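You operate a simulated robot arm through the tools that you are given. There is no shell and no other tool. Be economical: measure what you need, move in short steps, check, and stop when the job is done.

Carry out the task below with a simulated robot arm. There is one attempt and no reset: what you move stays moved.

## Task
Fetch the blue egg cup and set it in the purple bowl.

Only the result counts: the job must be done as asked and must still hold three seconds after the hand-in. Knocking over, shifting, dropping, spilling or breaking anything else fails it.

## Robot
A 6-joint arm with a two-finger parallel gripper, fixed in place. Base frame: the origin is at the foot of the arm, x ahead of it, y to its left, z up; the work surface is at about z = 0. Readings come in mm, degrees, newtons and seconds.
With the tool pointing down near the work surface it reaches from about 160 to 420 mm from the base axis. Its first joint turns from -66.0 to 66.0 degrees. Payload 1.57 kg.
The tool frame sits at the grasp point between the pads (the TCP): z along the fingers, y along the line on which they close. The tips reach 30 mm beyond it. Largest opening 80 mm; finger width 17, thickness 12; the body of the gripper, 40 by 82 mm, starts 80 mm behind the TCP.
Orientation is that of the tool frame in the base frame, as a unit quaternion [w, x, y, z]. With the fingers straight down and closing along the base's y, the tool's x points along the base's -x, its y along +y and its z along -z.

## Interface
- The arm moves only by the tool play_rows. Its argument "deltas" is a list of rows, each an object of numbers (a shift or turn left out is 0, a gripper value left out holds the last): "jaw": the finger opening in mm, from 0 to 80; "dx", "dy", "dz": the shift along the tool's x, y, z in mm; "ax", "ay", "az": the turn, a rotation vector about the tool's x, y, z in rad. In form: [{"jaw": .., "dx": .., "dy": .., "dz": .., "ax": .., "ay": .., "az": ..}, ...]. A call has 1 to 12 rows; each row shifts and turns the commanded pose from where the row before left it, along the tool's axes as they then stand. A row lasts 0.2 s, in which the tool goes at most 50 mm and 8.6 degrees; a call with a longer step from one row to the next is refused whole, and so is a gripper value outside its range. A pose out of reach is approached as far as the arm can. The call stops where the force on the tool passes 40 N (or 10 N more than at its start, if that is more) or the arm is blocked; 0.2 s more then pass. Each finger travels about 153 mm/s and halts on what it meets, pressing with about 38 N; the grip force reading is that of the motor and also rises with nothing between the fingers. The clock runs only during rows and for 0.2 s after the last one: add rows that do not move to give the fingers time. The reply holds the time, the measured pose of the TCP, the force on the tool along the base axes, the opening and the grip force, in the units named above and with some noise, and new pictures: "views" is both (left out), scene, wrist or none.
- Cameras (640 x 400 px; columns grow to the right, rows downward): "scene" is fixed at [38, -327, 411.9]; the picture's right is [0.89, -0.45, 0.00], its down [-0.31, -0.61, -0.73] and it looks along [0.32, 0.65, -0.69] (base axes); focal length 214 px, centre (320, 200). "wrist" rides on the gripper at [72, -7, -122] in the tool frame; the picture's right is [0.09, 1.00, 0.00], its down [-0.84, 0.08, -0.54] and it looks along [-0.54, 0.05, 0.84] (tool axes); focal length 238 px, centre (320, 200). There is no depth. A picture from a camera that has moved, and an enlarged one, comes with that camera's place and axes in the base frame and with its lens.
- close_up(camera, box): a new picture of the part [left, top, right, bottom] of that camera's present view, enlarged. The clock stands still meanwhile.
- finish_job(): hands the job in; it is judged then, once.

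Go step by step. Nothing tells you positions but the pictures and the camera data: compare them with the known pose of the tool, close in by small moves and look again before you grip or let go. The budget is 90 turns and 200 pictures, counting those below and the enlarged ones. Unless the task says otherwise, let go and move clear before handing in, and close with one line.

The tools are called after "Call:" by a JSON object that holds its "name" and its "arguments". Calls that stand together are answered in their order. play_rows: Moves the arm, as the interface text tells. Its arguments: {"type":"object","properties":{"deltas":{"type":"array","items":{"type":"object","properties":{"jaw":{"type":"number"},"dx":{"type":"number"},"dy":{"type":"number"},"dz":{"type":"number"},"ax":{"type":"number"},"ay":{"type":"number"},"az":{"type":"number"}}}},"views":{"type":"string","enum":["both","scene","wrist","none"]}},"required":["deltas"]} The other tools are called the same way: close_up (camera, box) takes an enlarged picture of a part of a camera's view; finish_job () hands the job in.

At the start:

```text
t: 0.0
ee_pos: [224.6, -40.2, 250.6]
tcp_rot: [0.001, 0.0, 1.0, 0.0]
ft_force: [0.2, 0.1, 0.2]
width: 80.1
grasp_force: 0.0
```

scene: 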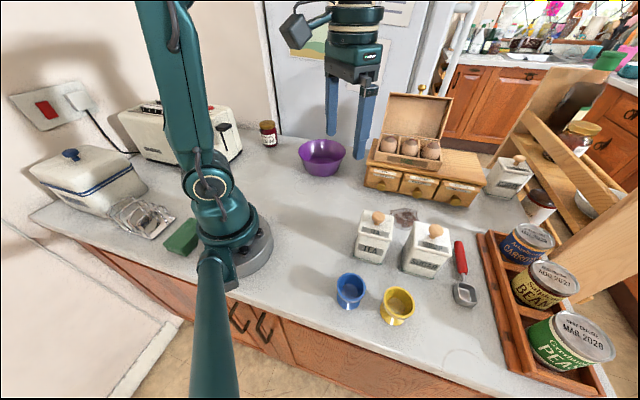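
wrist: 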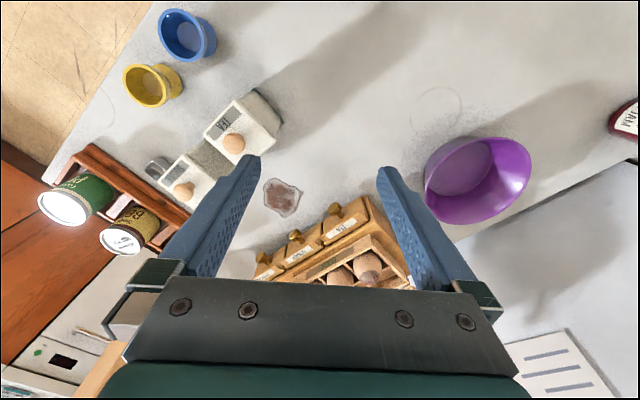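

I see the blue egg cup at roughly (157, -203) and the purple bowl at roughly (314, 214). I'll take enlarged pictures of both to measure them.

Call:
{"name": "close_up", "arguments": {"camera": "scene", "box": [310, 250, 430, 340]}}

Call:
{"name": "close_up", "arguments": {"camera": "wrist", "box": [110, 0, 270, 120]}}

Call:
{"name": "close_up", "arguments": {"camera": "scene", "box": [280, 110, 400, 190]}}

```text
4.44 times, centred on (370, 295) of scene
camera zoom: at [38.0, -327.0, 411.9], right [0.89, -0.45, 0.0], down [-0.31, -0.61, -0.73], along [0.32, 0.65, -0.69], focal length 953 px, centre (98, -222)
```

zoom: 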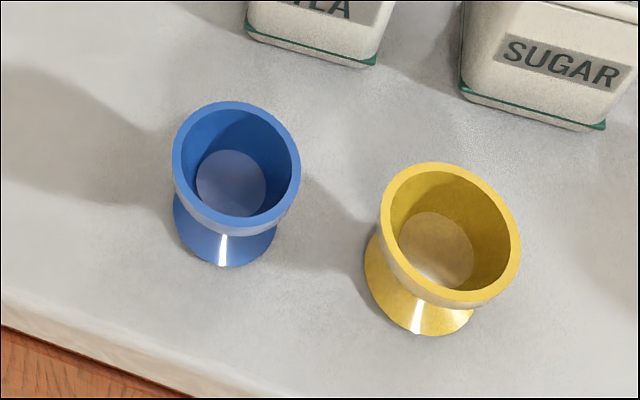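

```text
3.33 times, centred on (190, 60) of wrist
camera zoom: at [153.4, -45.7, 371.4], right [-0.09, 1.0, 0.0], down [0.84, 0.08, 0.54], along [0.54, 0.05, -0.84], focal length 794 px, centre (753, 667)
```

zoom: 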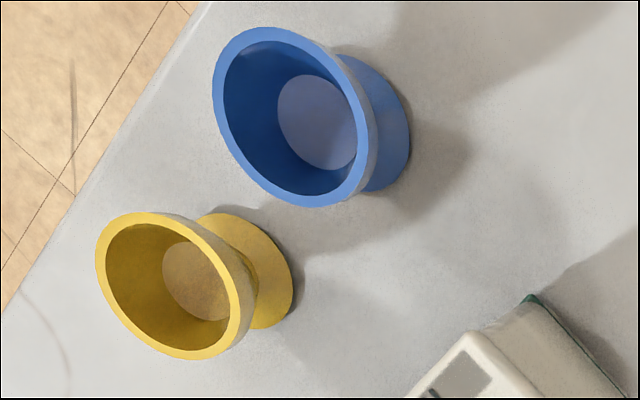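

```text
5.00 times, centred on (340, 150) of scene
camera zoom: at [38.0, -327.0, 411.9], right [0.89, -0.45, 0.0], down [-0.31, -0.61, -0.73], along [0.32, 0.65, -0.69], focal length 1072 px, centre (220, 450)
```

zoom: 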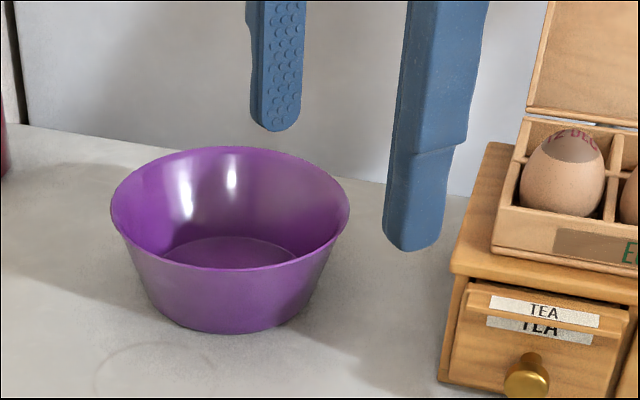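

The blue cup is about 48 mm across the rim and 55 mm tall, centred near (156, -202). The bowl's rim is about 148 mm across, centred near (300, 195). I'll move above the cup, still high, and look again.

Call:
{"name": "play_rows", "arguments": {"deltas": [{"jaw": 80, "dx": 7, "dy": -16}, {"dx": 7, "dy": -16}, {"dx": 7, "dy": -16}, {"dx": 7, "dy": -16}, {"dx": 7, "dy": -16}, {"dx": 7, "dy": -16}, {"dx": 7, "dy": -16}, {"dx": 7, "dy": -16}, {"dx": 7, "dy": -16}, {"dx": 5.6, "dy": -18, "dz": 20}, {"dz": 40}, {"dz": 40}]}}

```text
t: 2.6
ee_pos: [158.1, -201.0, 151.6]
tcp_rot: [0.0, 0.0, 1.0, 0.001]
ft_force: [0.0, -0.1, -0.2]
width: 79.9
grasp_force: 0.0
camera wrist: at [86.0, -207.2, 272.4], right [-0.09, 1.0, 0.0], down [0.84, 0.08, 0.54], along [0.54, 0.05, -0.84], focal length 238 px, centre (320, 200)
```

scene: 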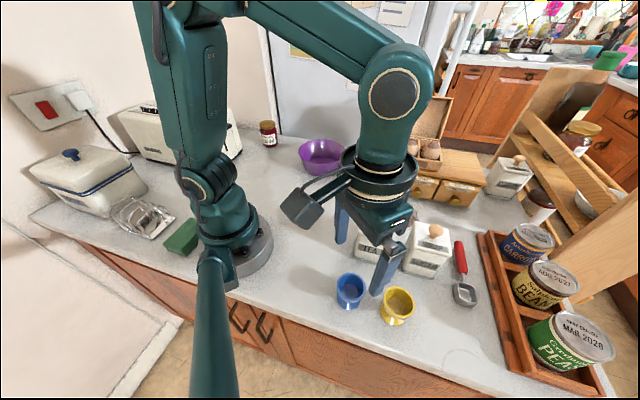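
wrist: 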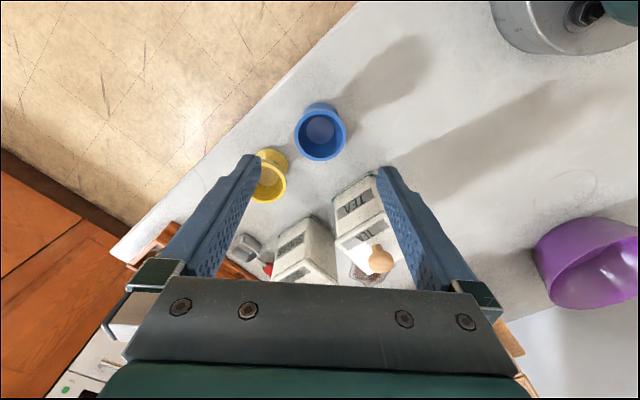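

Call:
{"name": "close_up", "arguments": {"camera": "wrist", "box": [240, 80, 400, 180]}}

```text
4.00 times, centred on (320, 130) of wrist
camera zoom: at [86.0, -207.2, 272.4], right [-0.09, 1.0, 0.0], down [0.84, 0.08, 0.54], along [0.54, 0.05, -0.84], focal length 953 px, centre (320, 480)
```

zoom: 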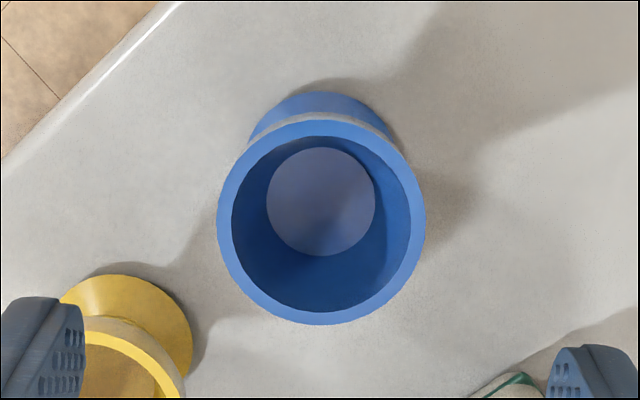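

The rim centre works out to about (155, -201), and the fingers straddle it with about 16 mm to spare on each side. I'll shift 3 mm and go down.

Call:
{"name": "play_rows", "arguments": {"deltas": [{"dx": 3}, {"dz": 15}, {"dz": 15}, {"dz": 15}, {"dz": 15}, {"dz": 15}, {"dz": 15}, {"dz": 10}, {"dz": 10}, {}]}}

```text
t: 4.8
ee_pos: [155.4, -202.3, 41.5]
tcp_rot: [0.0, 0.0, 1.0, -0.001]
ft_force: [-0.6, -0.3, -0.7]
width: 79.9
grasp_force: 0.1
camera wrist: at [82.8, -207.8, 161.8], right [-0.09, 1.0, 0.0], down [0.84, 0.08, 0.54], along [0.54, 0.05, -0.84], focal length 238 px, centre (320, 200)
```

scene: 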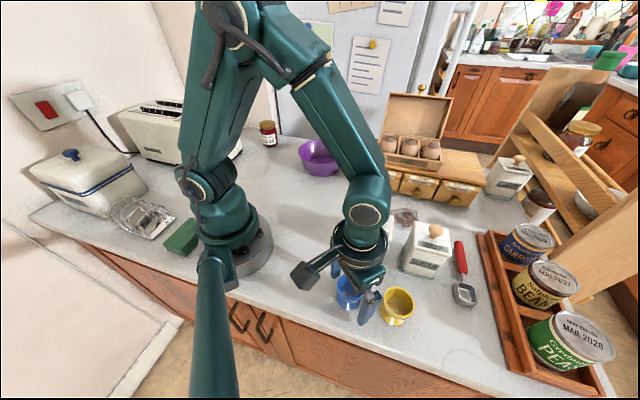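
wrist: 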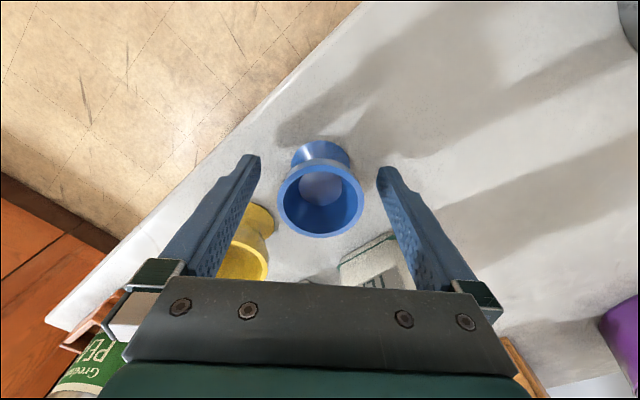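

The cup sits centred between the fingers. Now I'll close gently, in steps.

Call:
{"name": "play_rows", "arguments": {"deltas": [{"jaw": 65}, {"jaw": 56}, {"jaw": 51}, {"jaw": 47}, {"jaw": 42}, {"jaw": 38}, {}, {}]}}

```text
t: 6.6
ee_pos: [155.6, -202.9, 40.9]
tcp_rot: [0.001, 0.001, 1.0, -0.001]
ft_force: [0.2, -0.1, -0.2]
width: 50.7
grasp_force: 37.7
camera wrist: at [82.8, -207.8, 161.9], right [-0.09, 1.0, 0.0], down [0.84, 0.08, 0.54], along [0.54, 0.05, -0.84], focal length 238 px, centre (320, 200)
```

scene: 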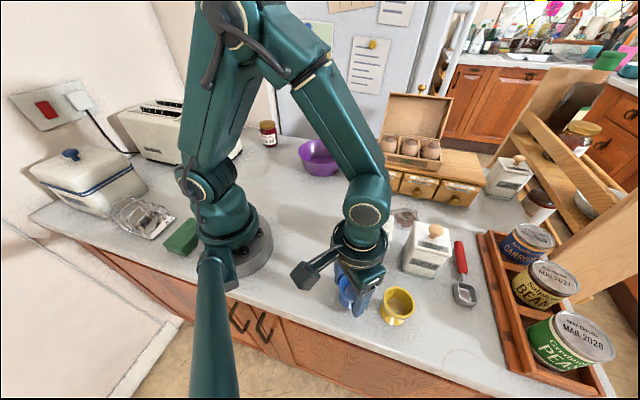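
wrist: 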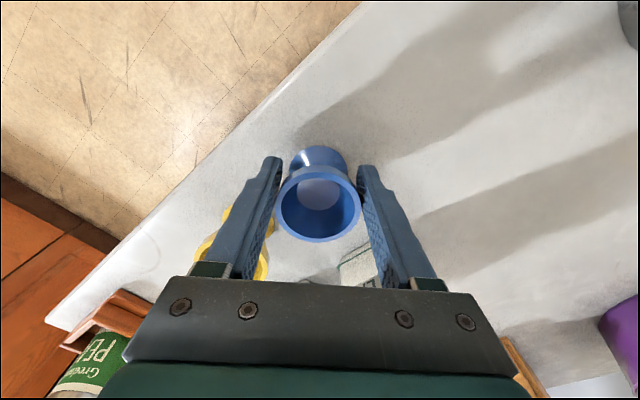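

The fingers stopped on the cup at about 51 mm with full grip force. I'll lift straight up and check that it comes along.

Call:
{"name": "play_rows", "arguments": {"deltas": [{"dz": -5}, {"dz": -10}, {"dz": -15}, {"dz": -20}, {"dz": -20}, {"dz": -20}, {"dz": -20}, {"dz": -20}, {"dz": -20}, {}]}}

```text
t: 8.8
ee_pos: [155.0, -203.6, 193.3]
tcp_rot: [0.001, -0.001, 1.0, 0.0]
ft_force: [-0.3, -0.2, -1.3]
width: 50.4
grasp_force: 38.0
camera wrist: at [82.7, -208.8, 312.4], right [-0.09, 1.0, 0.0], down [0.84, 0.08, 0.54], along [0.54, 0.05, -0.84], focal length 238 px, centre (320, 200)
```

scene: 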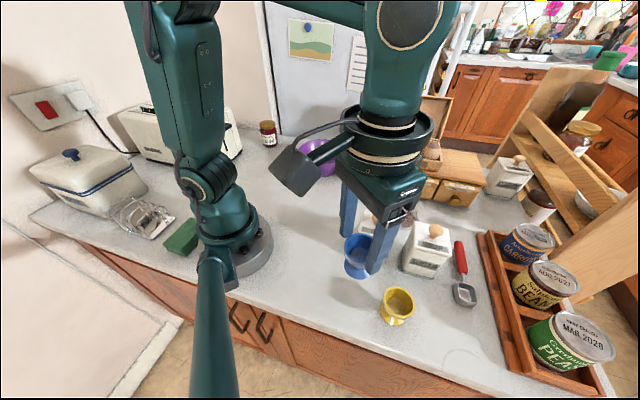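
wrist: 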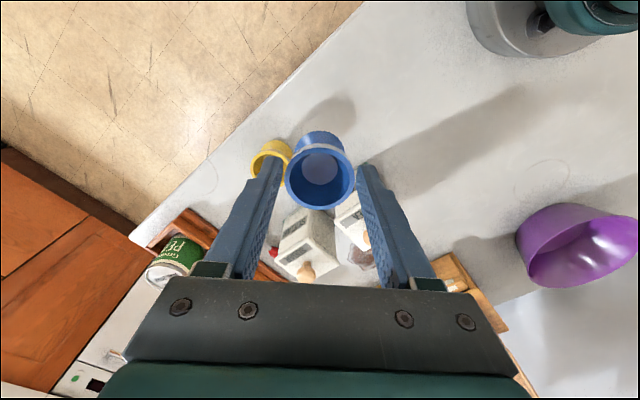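

The cup is off the counter, but it looks lower between the fingers than before. I'll take a closer look before going on.

Call:
{"name": "close_up", "arguments": {"camera": "wrist", "box": [240, 110, 400, 230]}}

Call:
{"name": "close_up", "arguments": {"camera": "scene", "box": [300, 170, 440, 300]}}

```text
3.33 times, centred on (320, 170) of wrist
camera zoom: at [82.7, -208.8, 312.4], right [-0.09, 1.0, 0.0], down [0.84, 0.08, 0.54], along [0.54, 0.05, -0.84], focal length 794 px, centre (320, 300)
```

zoom: 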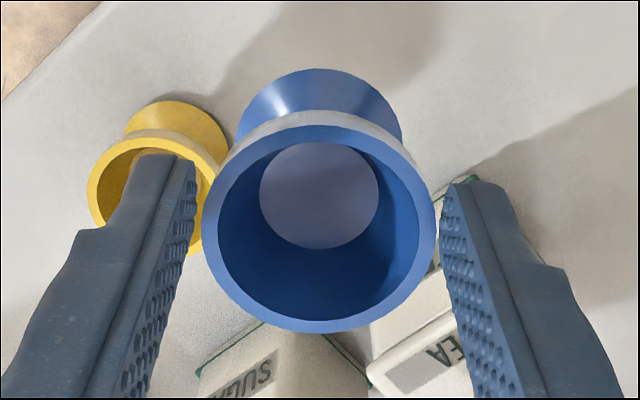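

```text
3.08 times, centred on (370, 235) of scene
camera zoom: at [38.0, -327.0, 411.9], right [0.89, -0.45, 0.0], down [-0.31, -0.61, -0.73], along [0.32, 0.65, -0.69], focal length 660 px, centre (166, 92)
```

zoom: 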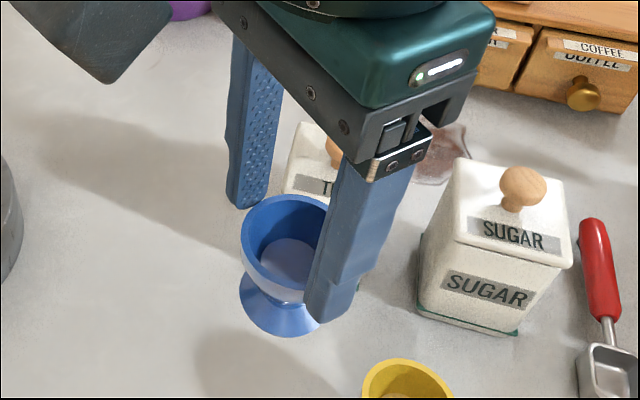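

The cup has slid about 30 mm down the pads and is now held only near the fingertips. I'll lower it straight back to where it stood before it falls, stopping just above the counter to look.

Call:
{"name": "play_rows", "arguments": {"deltas": [{"dz": 20}, {"dz": 30}, {"dz": 30}, {"dz": 20}, {"dz": 10}]}}

Call:
{"name": "close_up", "arguments": {"camera": "wrist", "box": [240, 110, 400, 230]}}

```text
t: 10.0
ee_pos: [155.4, -202.0, 80.2]
tcp_rot: [0.001, 0.0, 1.0, 0.0]
ft_force: [0.6, 0.2, -0.8]
width: 50.3
grasp_force: 37.9
camera wrist: at [83.2, -207.7, 201.1], right [-0.09, 1.0, 0.0], down [0.84, 0.08, 0.54], along [0.54, 0.05, -0.84], focal length 238 px, centre (320, 200)
```

scene: 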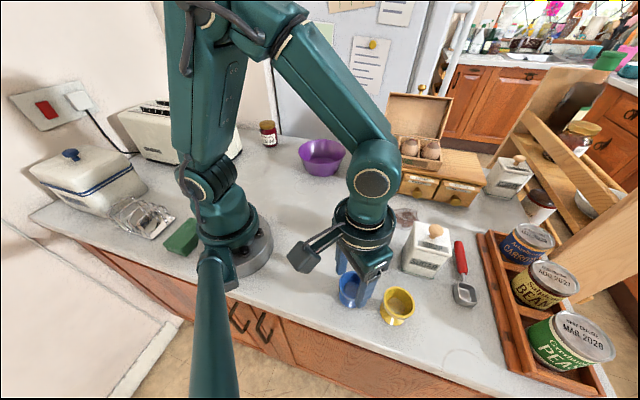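
wrist: 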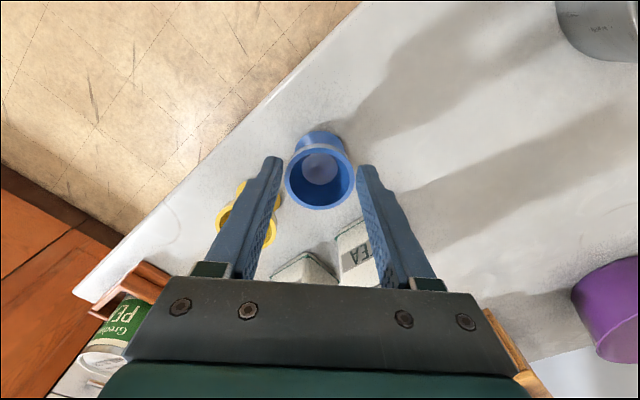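

```text
3.33 times, centred on (320, 170) of wrist
camera zoom: at [83.2, -207.7, 201.1], right [-0.09, 1.0, 0.0], down [0.84, 0.08, 0.54], along [0.54, 0.05, -0.84], focal length 794 px, centre (320, 300)
```

zoom: 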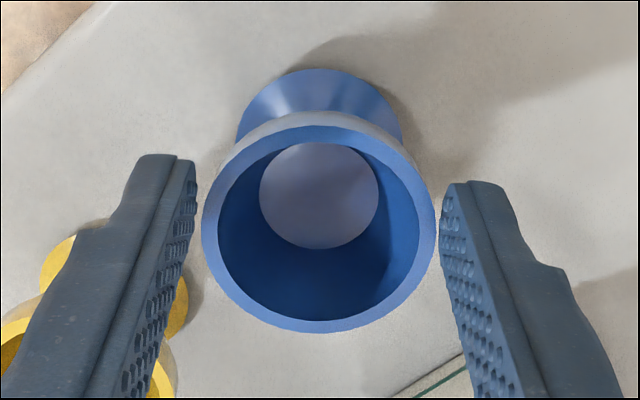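

The picture is unchanged after the descent, so the cup isn't slipping any further at this spot. It should be about 8 mm above the counter. I'll set it down slowly, then re-grip.

Call:
{"name": "play_rows", "arguments": {"deltas": [{"dz": 2}, {"dz": 2}, {"dz": 2}, {}], "views": "wrist"}}

Call:
{"name": "close_up", "arguments": {"camera": "scene", "box": [300, 220, 430, 320]}}

```text
t: 11.0
ee_pos: [155.5, -203.3, 75.4]
tcp_rot: [0.002, 0.0, 1.0, -0.002]
ft_force: [2.9, 2.0, 23.8]
width: 49.7
grasp_force: 37.3
camera wrist: at [82.8, -208.0, 196.2], right [-0.09, 1.0, 0.0], down [0.83, 0.08, 0.55], along [0.54, 0.05, -0.84], focal length 238 px, centre (320, 200)
```

wrist: 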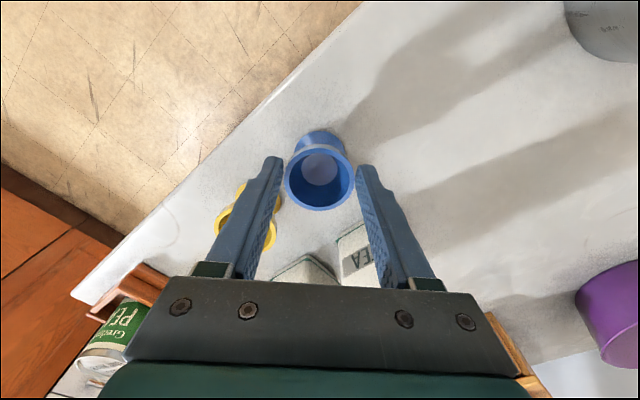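

```text
4.00 times, centred on (365, 270) of scene
camera zoom: at [38.0, -327.0, 412.0], right [0.89, -0.45, 0.0], down [-0.31, -0.61, -0.73], along [0.32, 0.65, -0.69], focal length 858 px, centre (140, -80)
```

zoom: 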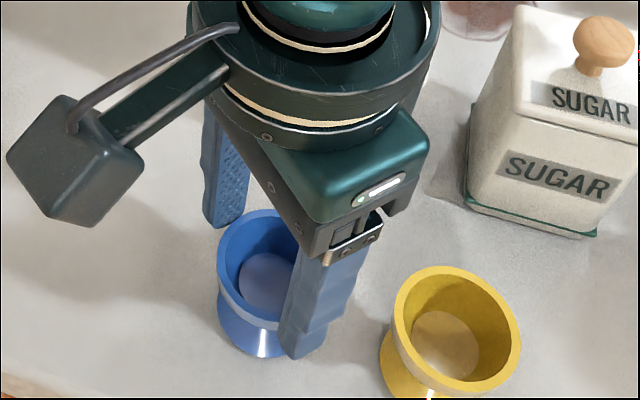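

The cup now stands on the counter and the grip took 24 N of push without sliding, so this hold is firm. I'll lift it gently and check for slip again.

Call:
{"name": "play_rows", "arguments": {"deltas": [{"dz": -3}, {"dz": -3}, {"dz": -5}, {"dz": -7}, {"dz": -5}, {"dz": -3}, {}, {}, {}], "views": "none"}}

Call:
{"name": "close_up", "arguments": {"camera": "wrist", "box": [240, 110, 400, 230]}}

```text
t: 13.0
ee_pos: [153.9, -201.7, 101.2]
tcp_rot: [0.001, 0.0, 1.0, 0.001]
ft_force: [-0.4, -0.1, -0.5]
width: 49.8
grasp_force: 38.1
```

```text
3.33 times, centred on (320, 170) of wrist
camera zoom: at [82.0, -207.8, 221.4], right [-0.09, 1.0, 0.0], down [0.84, 0.08, 0.54], along [0.54, 0.05, -0.84], focal length 794 px, centre (320, 300)
```

zoom: 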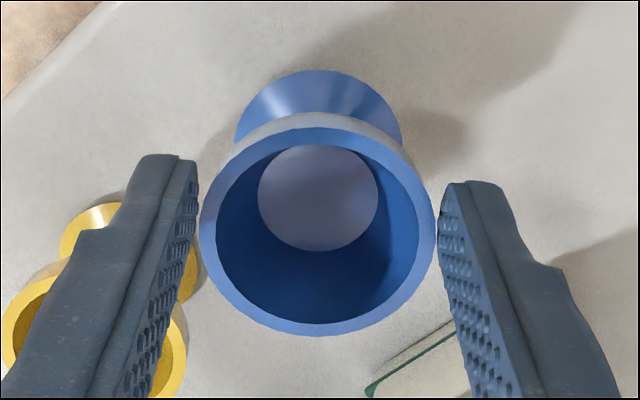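

No slip this time. I'll raise the cup to about z 205 and move gently along the inner side, clear of the canisters.

Call:
{"name": "play_rows", "arguments": {"deltas": [{"dz": -5}, {"dz": -10}, {"dz": -12}, {"dz": -15}, {"dz": -15}, {"dz": -15}, {"dz": -12}, {"dz": -10}, {"dz": -6}, {"dz": -3}, {}], "views": "none"}}

Call:
{"name": "play_rows", "arguments": {"deltas": [{"dx": -1, "dy": 4}, {"dx": -1, "dy": 8}, {"dx": -2, "dy": 12}, {"dx": -2, "dy": 14}, {"dx": -3, "dy": 15}, {"dx": -3, "dy": 15}, {"dx": -4, "dy": 15}, {"dx": -4, "dy": 15}, {"dx": -4, "dy": 12}, {"dx": -3, "dy": 8}, {"dx": -2, "dy": 4}, {}]}}

```text
t: 15.4
ee_pos: [154.9, -201.0, 202.7]
tcp_rot: [0.001, 0.0, 1.0, 0.001]
ft_force: [-0.5, -0.1, -1.7]
width: 49.6
grasp_force: 38.6
```

```text
t: 18.0
ee_pos: [183.3, -79.7, 202.1]
tcp_rot: [0.001, 0.0, 1.0, 0.0]
ft_force: [-0.4, 0.3, -0.3]
width: 49.7
grasp_force: 38.2
camera wrist: at [110.8, -85.8, 323.8], right [-0.09, 1.0, 0.0], down [0.84, 0.08, 0.54], along [0.54, 0.05, -0.84], focal length 238 px, centre (320, 200)
```

scene: 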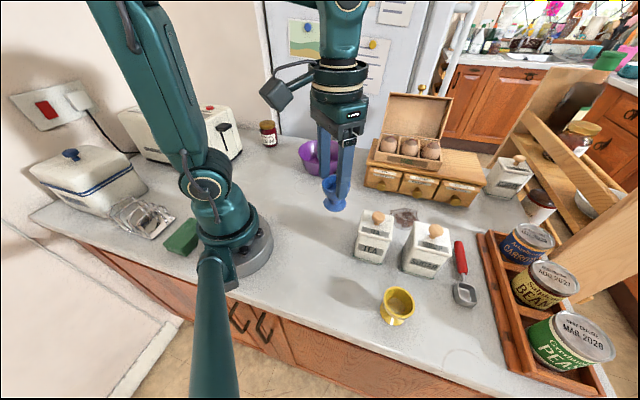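
wrist: 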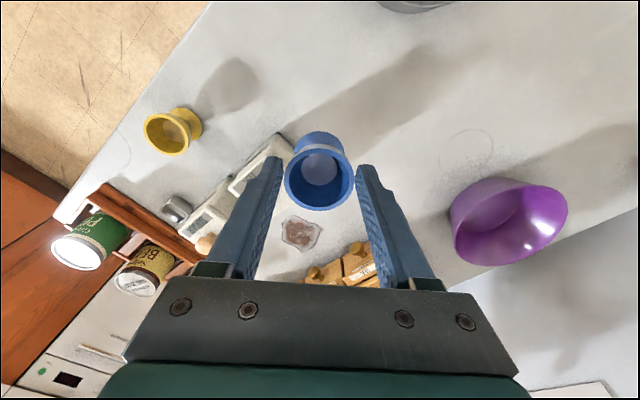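

The cup is steady and past the canisters. I'll carry on toward the bowl.

Call:
{"name": "play_rows", "arguments": {"deltas": [{"dx": -2, "dy": 5}, {"dx": -4, "dy": 10}, {"dx": -5, "dy": 14}, {"dx": -5, "dy": 15}, {"dx": -6, "dy": 15}, {"dx": -6, "dy": 15}, {"dx": -6, "dy": 15}, {"dx": -6, "dy": 15}, {"dx": -6, "dy": 15}, {"dx": -6, "dy": 15}, {"dx": -6, "dy": 15}, {"dx": -6, "dy": 15}], "views": "none"}}

Call:
{"name": "play_rows", "arguments": {"deltas": [{"dx": -3, "dy": 6}, {"dx": -6, "dy": 12}, {"dx": -7, "dy": 14}, {"dx": -7, "dy": 15}, {"dx": -8, "dy": 15}, {"dx": -8, "dy": 14}, {"dx": -5, "dy": 10}, {"dx": -3, "dy": 6}, {}]}}

```text
t: 20.6
ee_pos: [247.3, 83.3, 203.8]
tcp_rot: [0.0, 0.0, 1.0, 0.001]
ft_force: [-0.4, 0.7, -1.2]
width: 49.6
grasp_force: 37.7
```

```text
t: 22.6
ee_pos: [295.6, 176.3, 204.0]
tcp_rot: [0.001, 0.001, 1.0, 0.0]
ft_force: [0.7, -0.3, -0.5]
width: 49.5
grasp_force: 37.7
camera wrist: at [222.3, 170.7, 324.2], right [-0.09, 1.0, 0.0], down [0.84, 0.08, 0.54], along [0.54, 0.05, -0.84], focal length 238 px, centre (320, 200)
```

scene: 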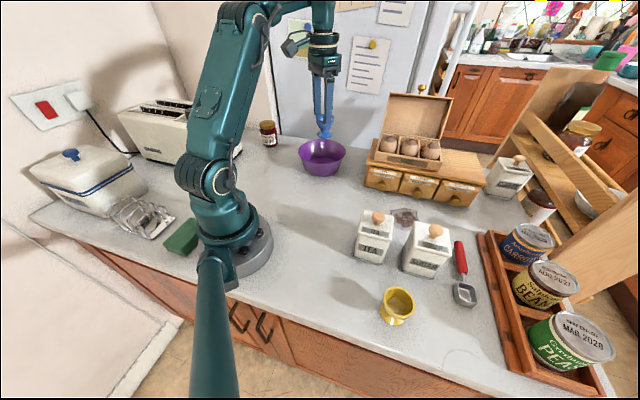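
wrist: 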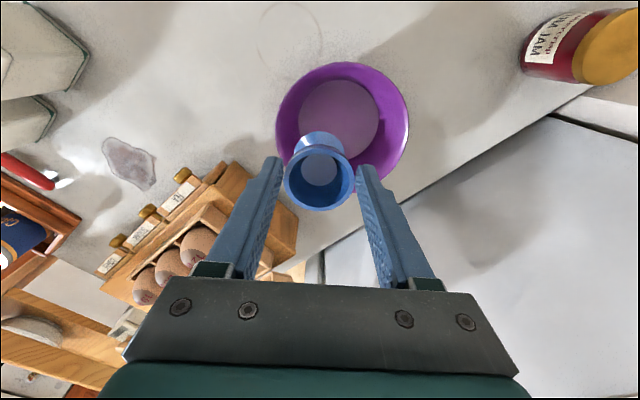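

The bowl centre comes out at about (297, 201). I'll centre over it and lower until the cup's base is just above the bowl's floor.

Call:
{"name": "play_rows", "arguments": {"deltas": [{"dx": -0.5, "dy": 5}, {"dx": -1, "dy": 8}, {"dy": 8}, {"dy": 4}, {"dz": 5}, {"dz": 12}, {"dz": 15}, {"dz": 15}, {"dz": 15}, {"dz": 8}, {"dz": 4}, {}]}}

Call:
{"name": "close_up", "arguments": {"camera": "scene", "box": [270, 90, 390, 190]}}

```text
t: 25.2
ee_pos: [295.4, 200.8, 129.6]
tcp_rot: [0.001, 0.0, 1.0, -0.001]
ft_force: [0.7, 0.0, -0.4]
width: 49.6
grasp_force: 37.7
camera wrist: at [223.2, 194.9, 250.5], right [-0.09, 1.0, 0.0], down [0.84, 0.08, 0.54], along [0.54, 0.05, -0.84], focal length 238 px, centre (320, 200)
```

scene: 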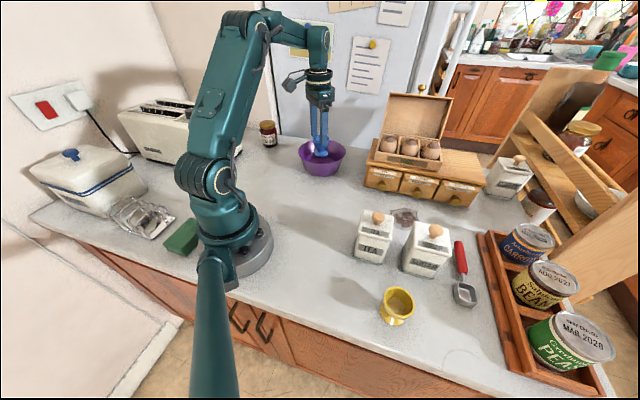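
wrist: 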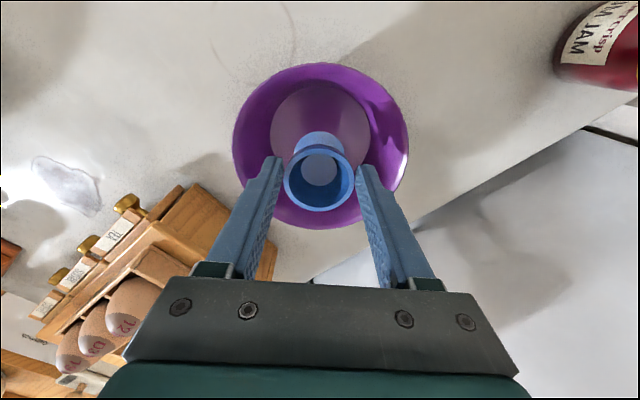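

```text
4.00 times, centred on (330, 140) of scene
camera zoom: at [38.0, -327.0, 411.9], right [0.89, -0.45, 0.0], down [-0.31, -0.61, -0.73], along [0.32, 0.65, -0.69], focal length 858 px, centre (280, 440)
```

zoom: 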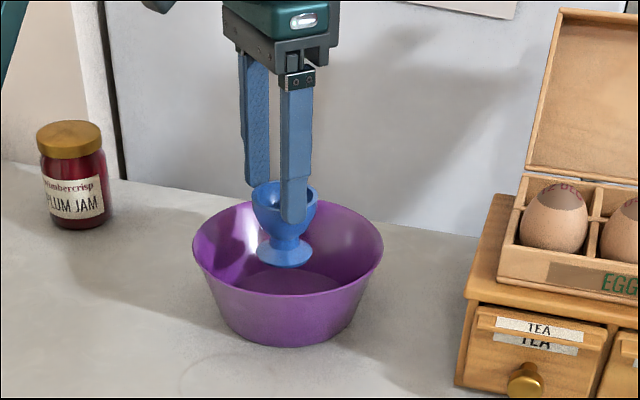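

The cup is centred in the bowl's opening. I'll go on down and take the last millimetres slowly.

Call:
{"name": "play_rows", "arguments": {"deltas": [{"dx": -1, "dz": 8}, {"dz": 12}, {"dz": 12}, {"dz": 7}, {"dz": 3}, {}], "views": "wrist"}}

Call:
{"name": "close_up", "arguments": {"camera": "scene", "box": [270, 90, 390, 190]}}

```text
t: 26.6
ee_pos: [297.6, 199.5, 87.9]
tcp_rot: [0.001, 0.0, 1.0, 0.0]
ft_force: [0.9, 0.1, -1.3]
width: 49.5
grasp_force: 38.5
camera wrist: at [225.3, 194.9, 208.3], right [-0.09, 1.0, 0.0], down [0.84, 0.08, 0.54], along [0.54, 0.05, -0.84], focal length 238 px, centre (320, 200)
```

wrist: 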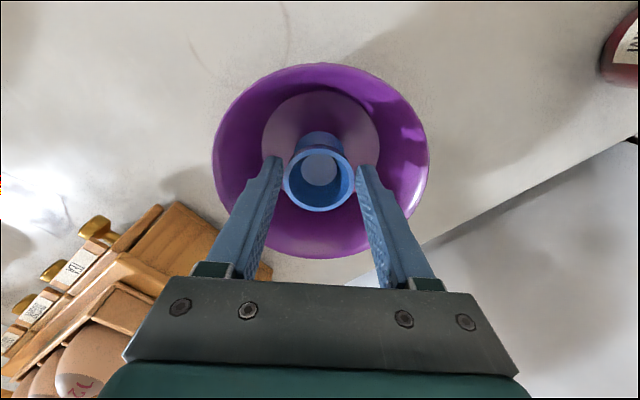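

```text
4.00 times, centred on (330, 140) of scene
camera zoom: at [38.0, -327.0, 411.9], right [0.89, -0.45, 0.0], down [-0.31, -0.61, -0.73], along [0.32, 0.65, -0.69], focal length 858 px, centre (280, 440)
```

zoom: 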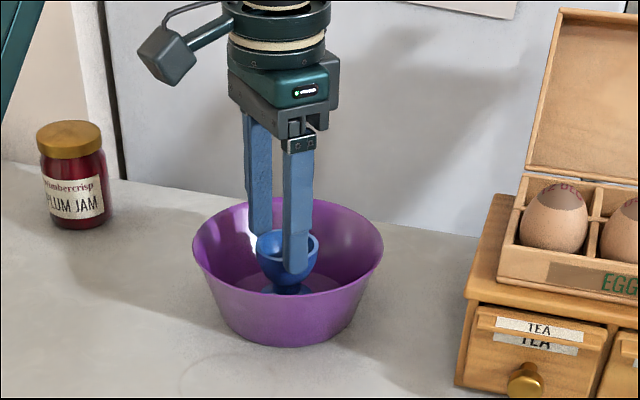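

About 5–8 mm remain before the cup touches the floor of the bowl. I'll lower it in small steps until I feel contact.

Call:
{"name": "play_rows", "arguments": {"deltas": [{"dz": 1.5}, {"dz": 1.5}, {"dz": 1}, {}], "views": "none"}}

```text
t: 27.6
ee_pos: [296.6, 200.3, 84.1]
tcp_rot: [0.001, 0.001, 1.0, 0.0]
ft_force: [0.8, 0.0, -0.5]
width: 49.4
grasp_force: 37.7
```

Nothing touching yet, so I'll keep lowering in small steps.

Call:
{"name": "play_rows", "arguments": {"deltas": [{"dz": 1}, {"dz": 1}, {}], "views": "none"}}

```text
t: 28.4
ee_pos: [296.4, 200.9, 80.8]
tcp_rot: [0.001, 0.0, 1.0, 0.0]
ft_force: [0.1, -0.3, -1.2]
width: 49.5
grasp_force: 37.4
```

Still free, so I'll go down a little more.

Call:
{"name": "play_rows", "arguments": {"deltas": [{"dz": 0.7}, {"dz": 0.7}, {}], "views": "none"}}

```text
t: 29.2
ee_pos: [297.8, 201.6, 80.3]
tcp_rot: [0.002, 0.0, 1.0, 0.001]
ft_force: [-0.8, -2.2, 6.8]
width: 49.7
grasp_force: 38.4
```

The force reading shows light contact, so the cup is standing on the bowl's floor. I'll open slowly, but not too wide inside the bowl, and then look.

Call:
{"name": "play_rows", "arguments": {"deltas": [{"jaw": 50}, {"jaw": 52}, {"jaw": 55}, {"jaw": 60}, {}, {}]}}

```text
t: 30.6
ee_pos: [298.4, 201.5, 80.3]
tcp_rot: [0.001, 0.0, 1.0, 0.0]
ft_force: [0.9, -0.4, 0.6]
width: 59.9
grasp_force: 0.0
camera wrist: at [224.5, 195.7, 201.1], right [-0.09, 1.0, 0.0], down [0.84, 0.08, 0.54], along [0.54, 0.05, -0.84], focal length 238 px, centre (320, 200)
```

scene: 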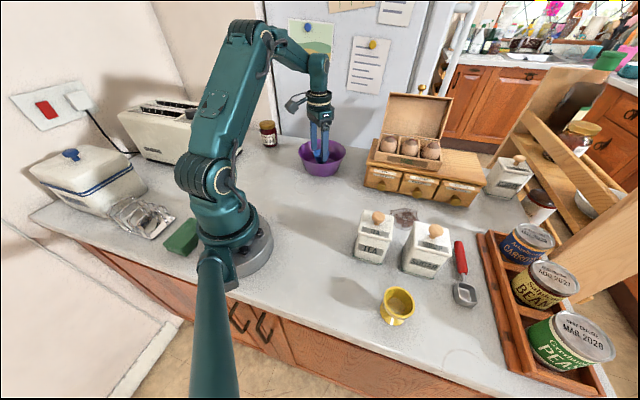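
wrist: 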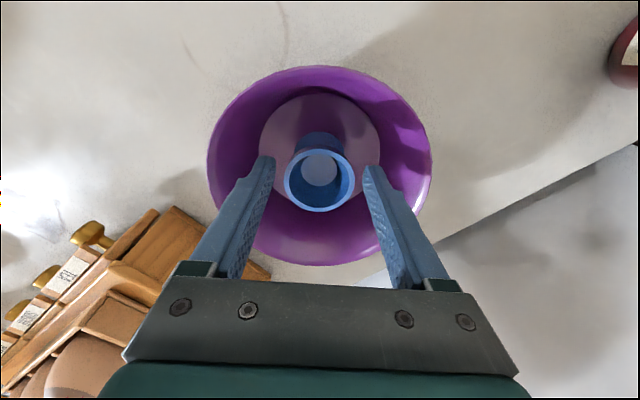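

The cup stands free between the opened fingers. I'll go straight up and clear.

Call:
{"name": "play_rows", "arguments": {"deltas": [{"dz": -4}, {"dz": -8}, {"dz": -15}, {"dz": -20}, {"dz": -25}, {"dz": -25}, {"dz": -20}, {}, {}]}}

Call:
{"name": "close_up", "arguments": {"camera": "scene", "box": [270, 90, 390, 190]}}

```text
t: 32.6
ee_pos: [295.3, 200.1, 196.4]
tcp_rot: [0.001, 0.0, 1.0, 0.0]
ft_force: [0.3, 0.9, -0.2]
width: 60.1
grasp_force: 0.1
camera wrist: at [223.9, 194.1, 318.3], right [-0.09, 1.0, 0.0], down [0.84, 0.08, 0.54], along [0.54, 0.05, -0.84], focal length 238 px, centre (320, 200)
```

scene: 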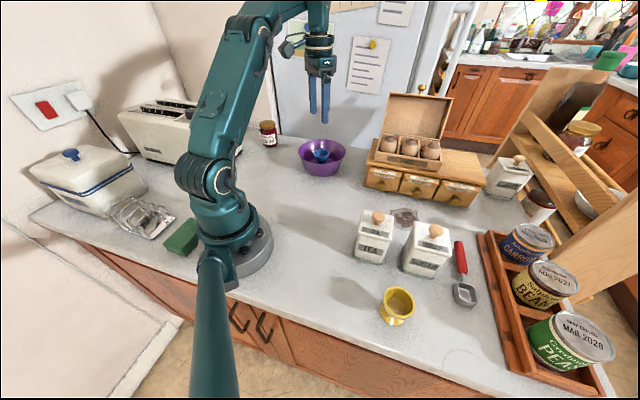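
wrist: 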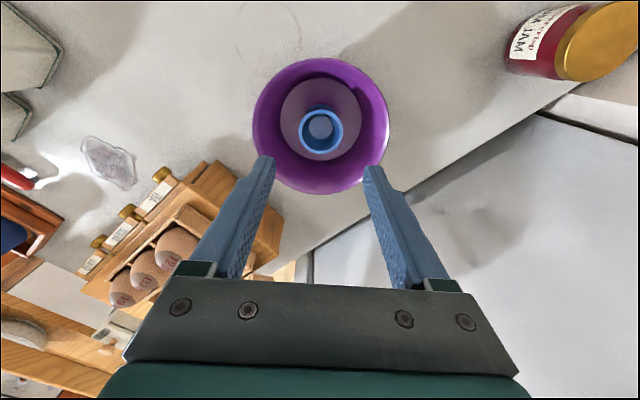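

```text
4.00 times, centred on (330, 140) of scene
camera zoom: at [38.0, -327.0, 411.9], right [0.89, -0.45, 0.0], down [-0.31, -0.61, -0.73], along [0.32, 0.65, -0.69], focal length 858 px, centre (280, 440)
```

zoom: 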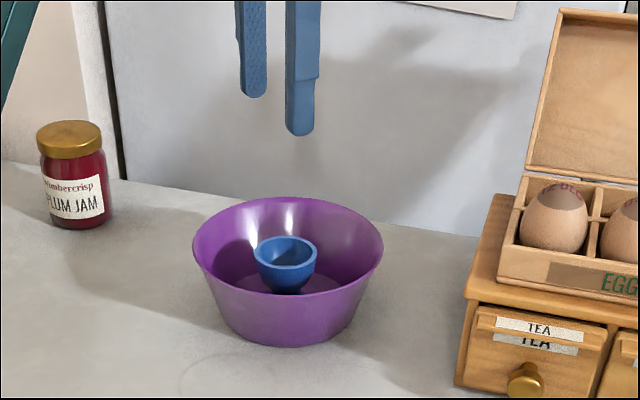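

The blue egg cup stands upright in the middle of the purple bowl, nothing else looks disturbed, and the gripper is clear. I'm handing the job in.

Call:
{"name": "finish_job", "arguments": {}}

```text
The job is handed in.
```

The blue egg cup is standing upright in the purple bowl, the arm is clear, and nothing else was moved as far as the pictures show; the cup slid in the grip on the first lift, so I set it back on the counter, checked the hold and lifted again.
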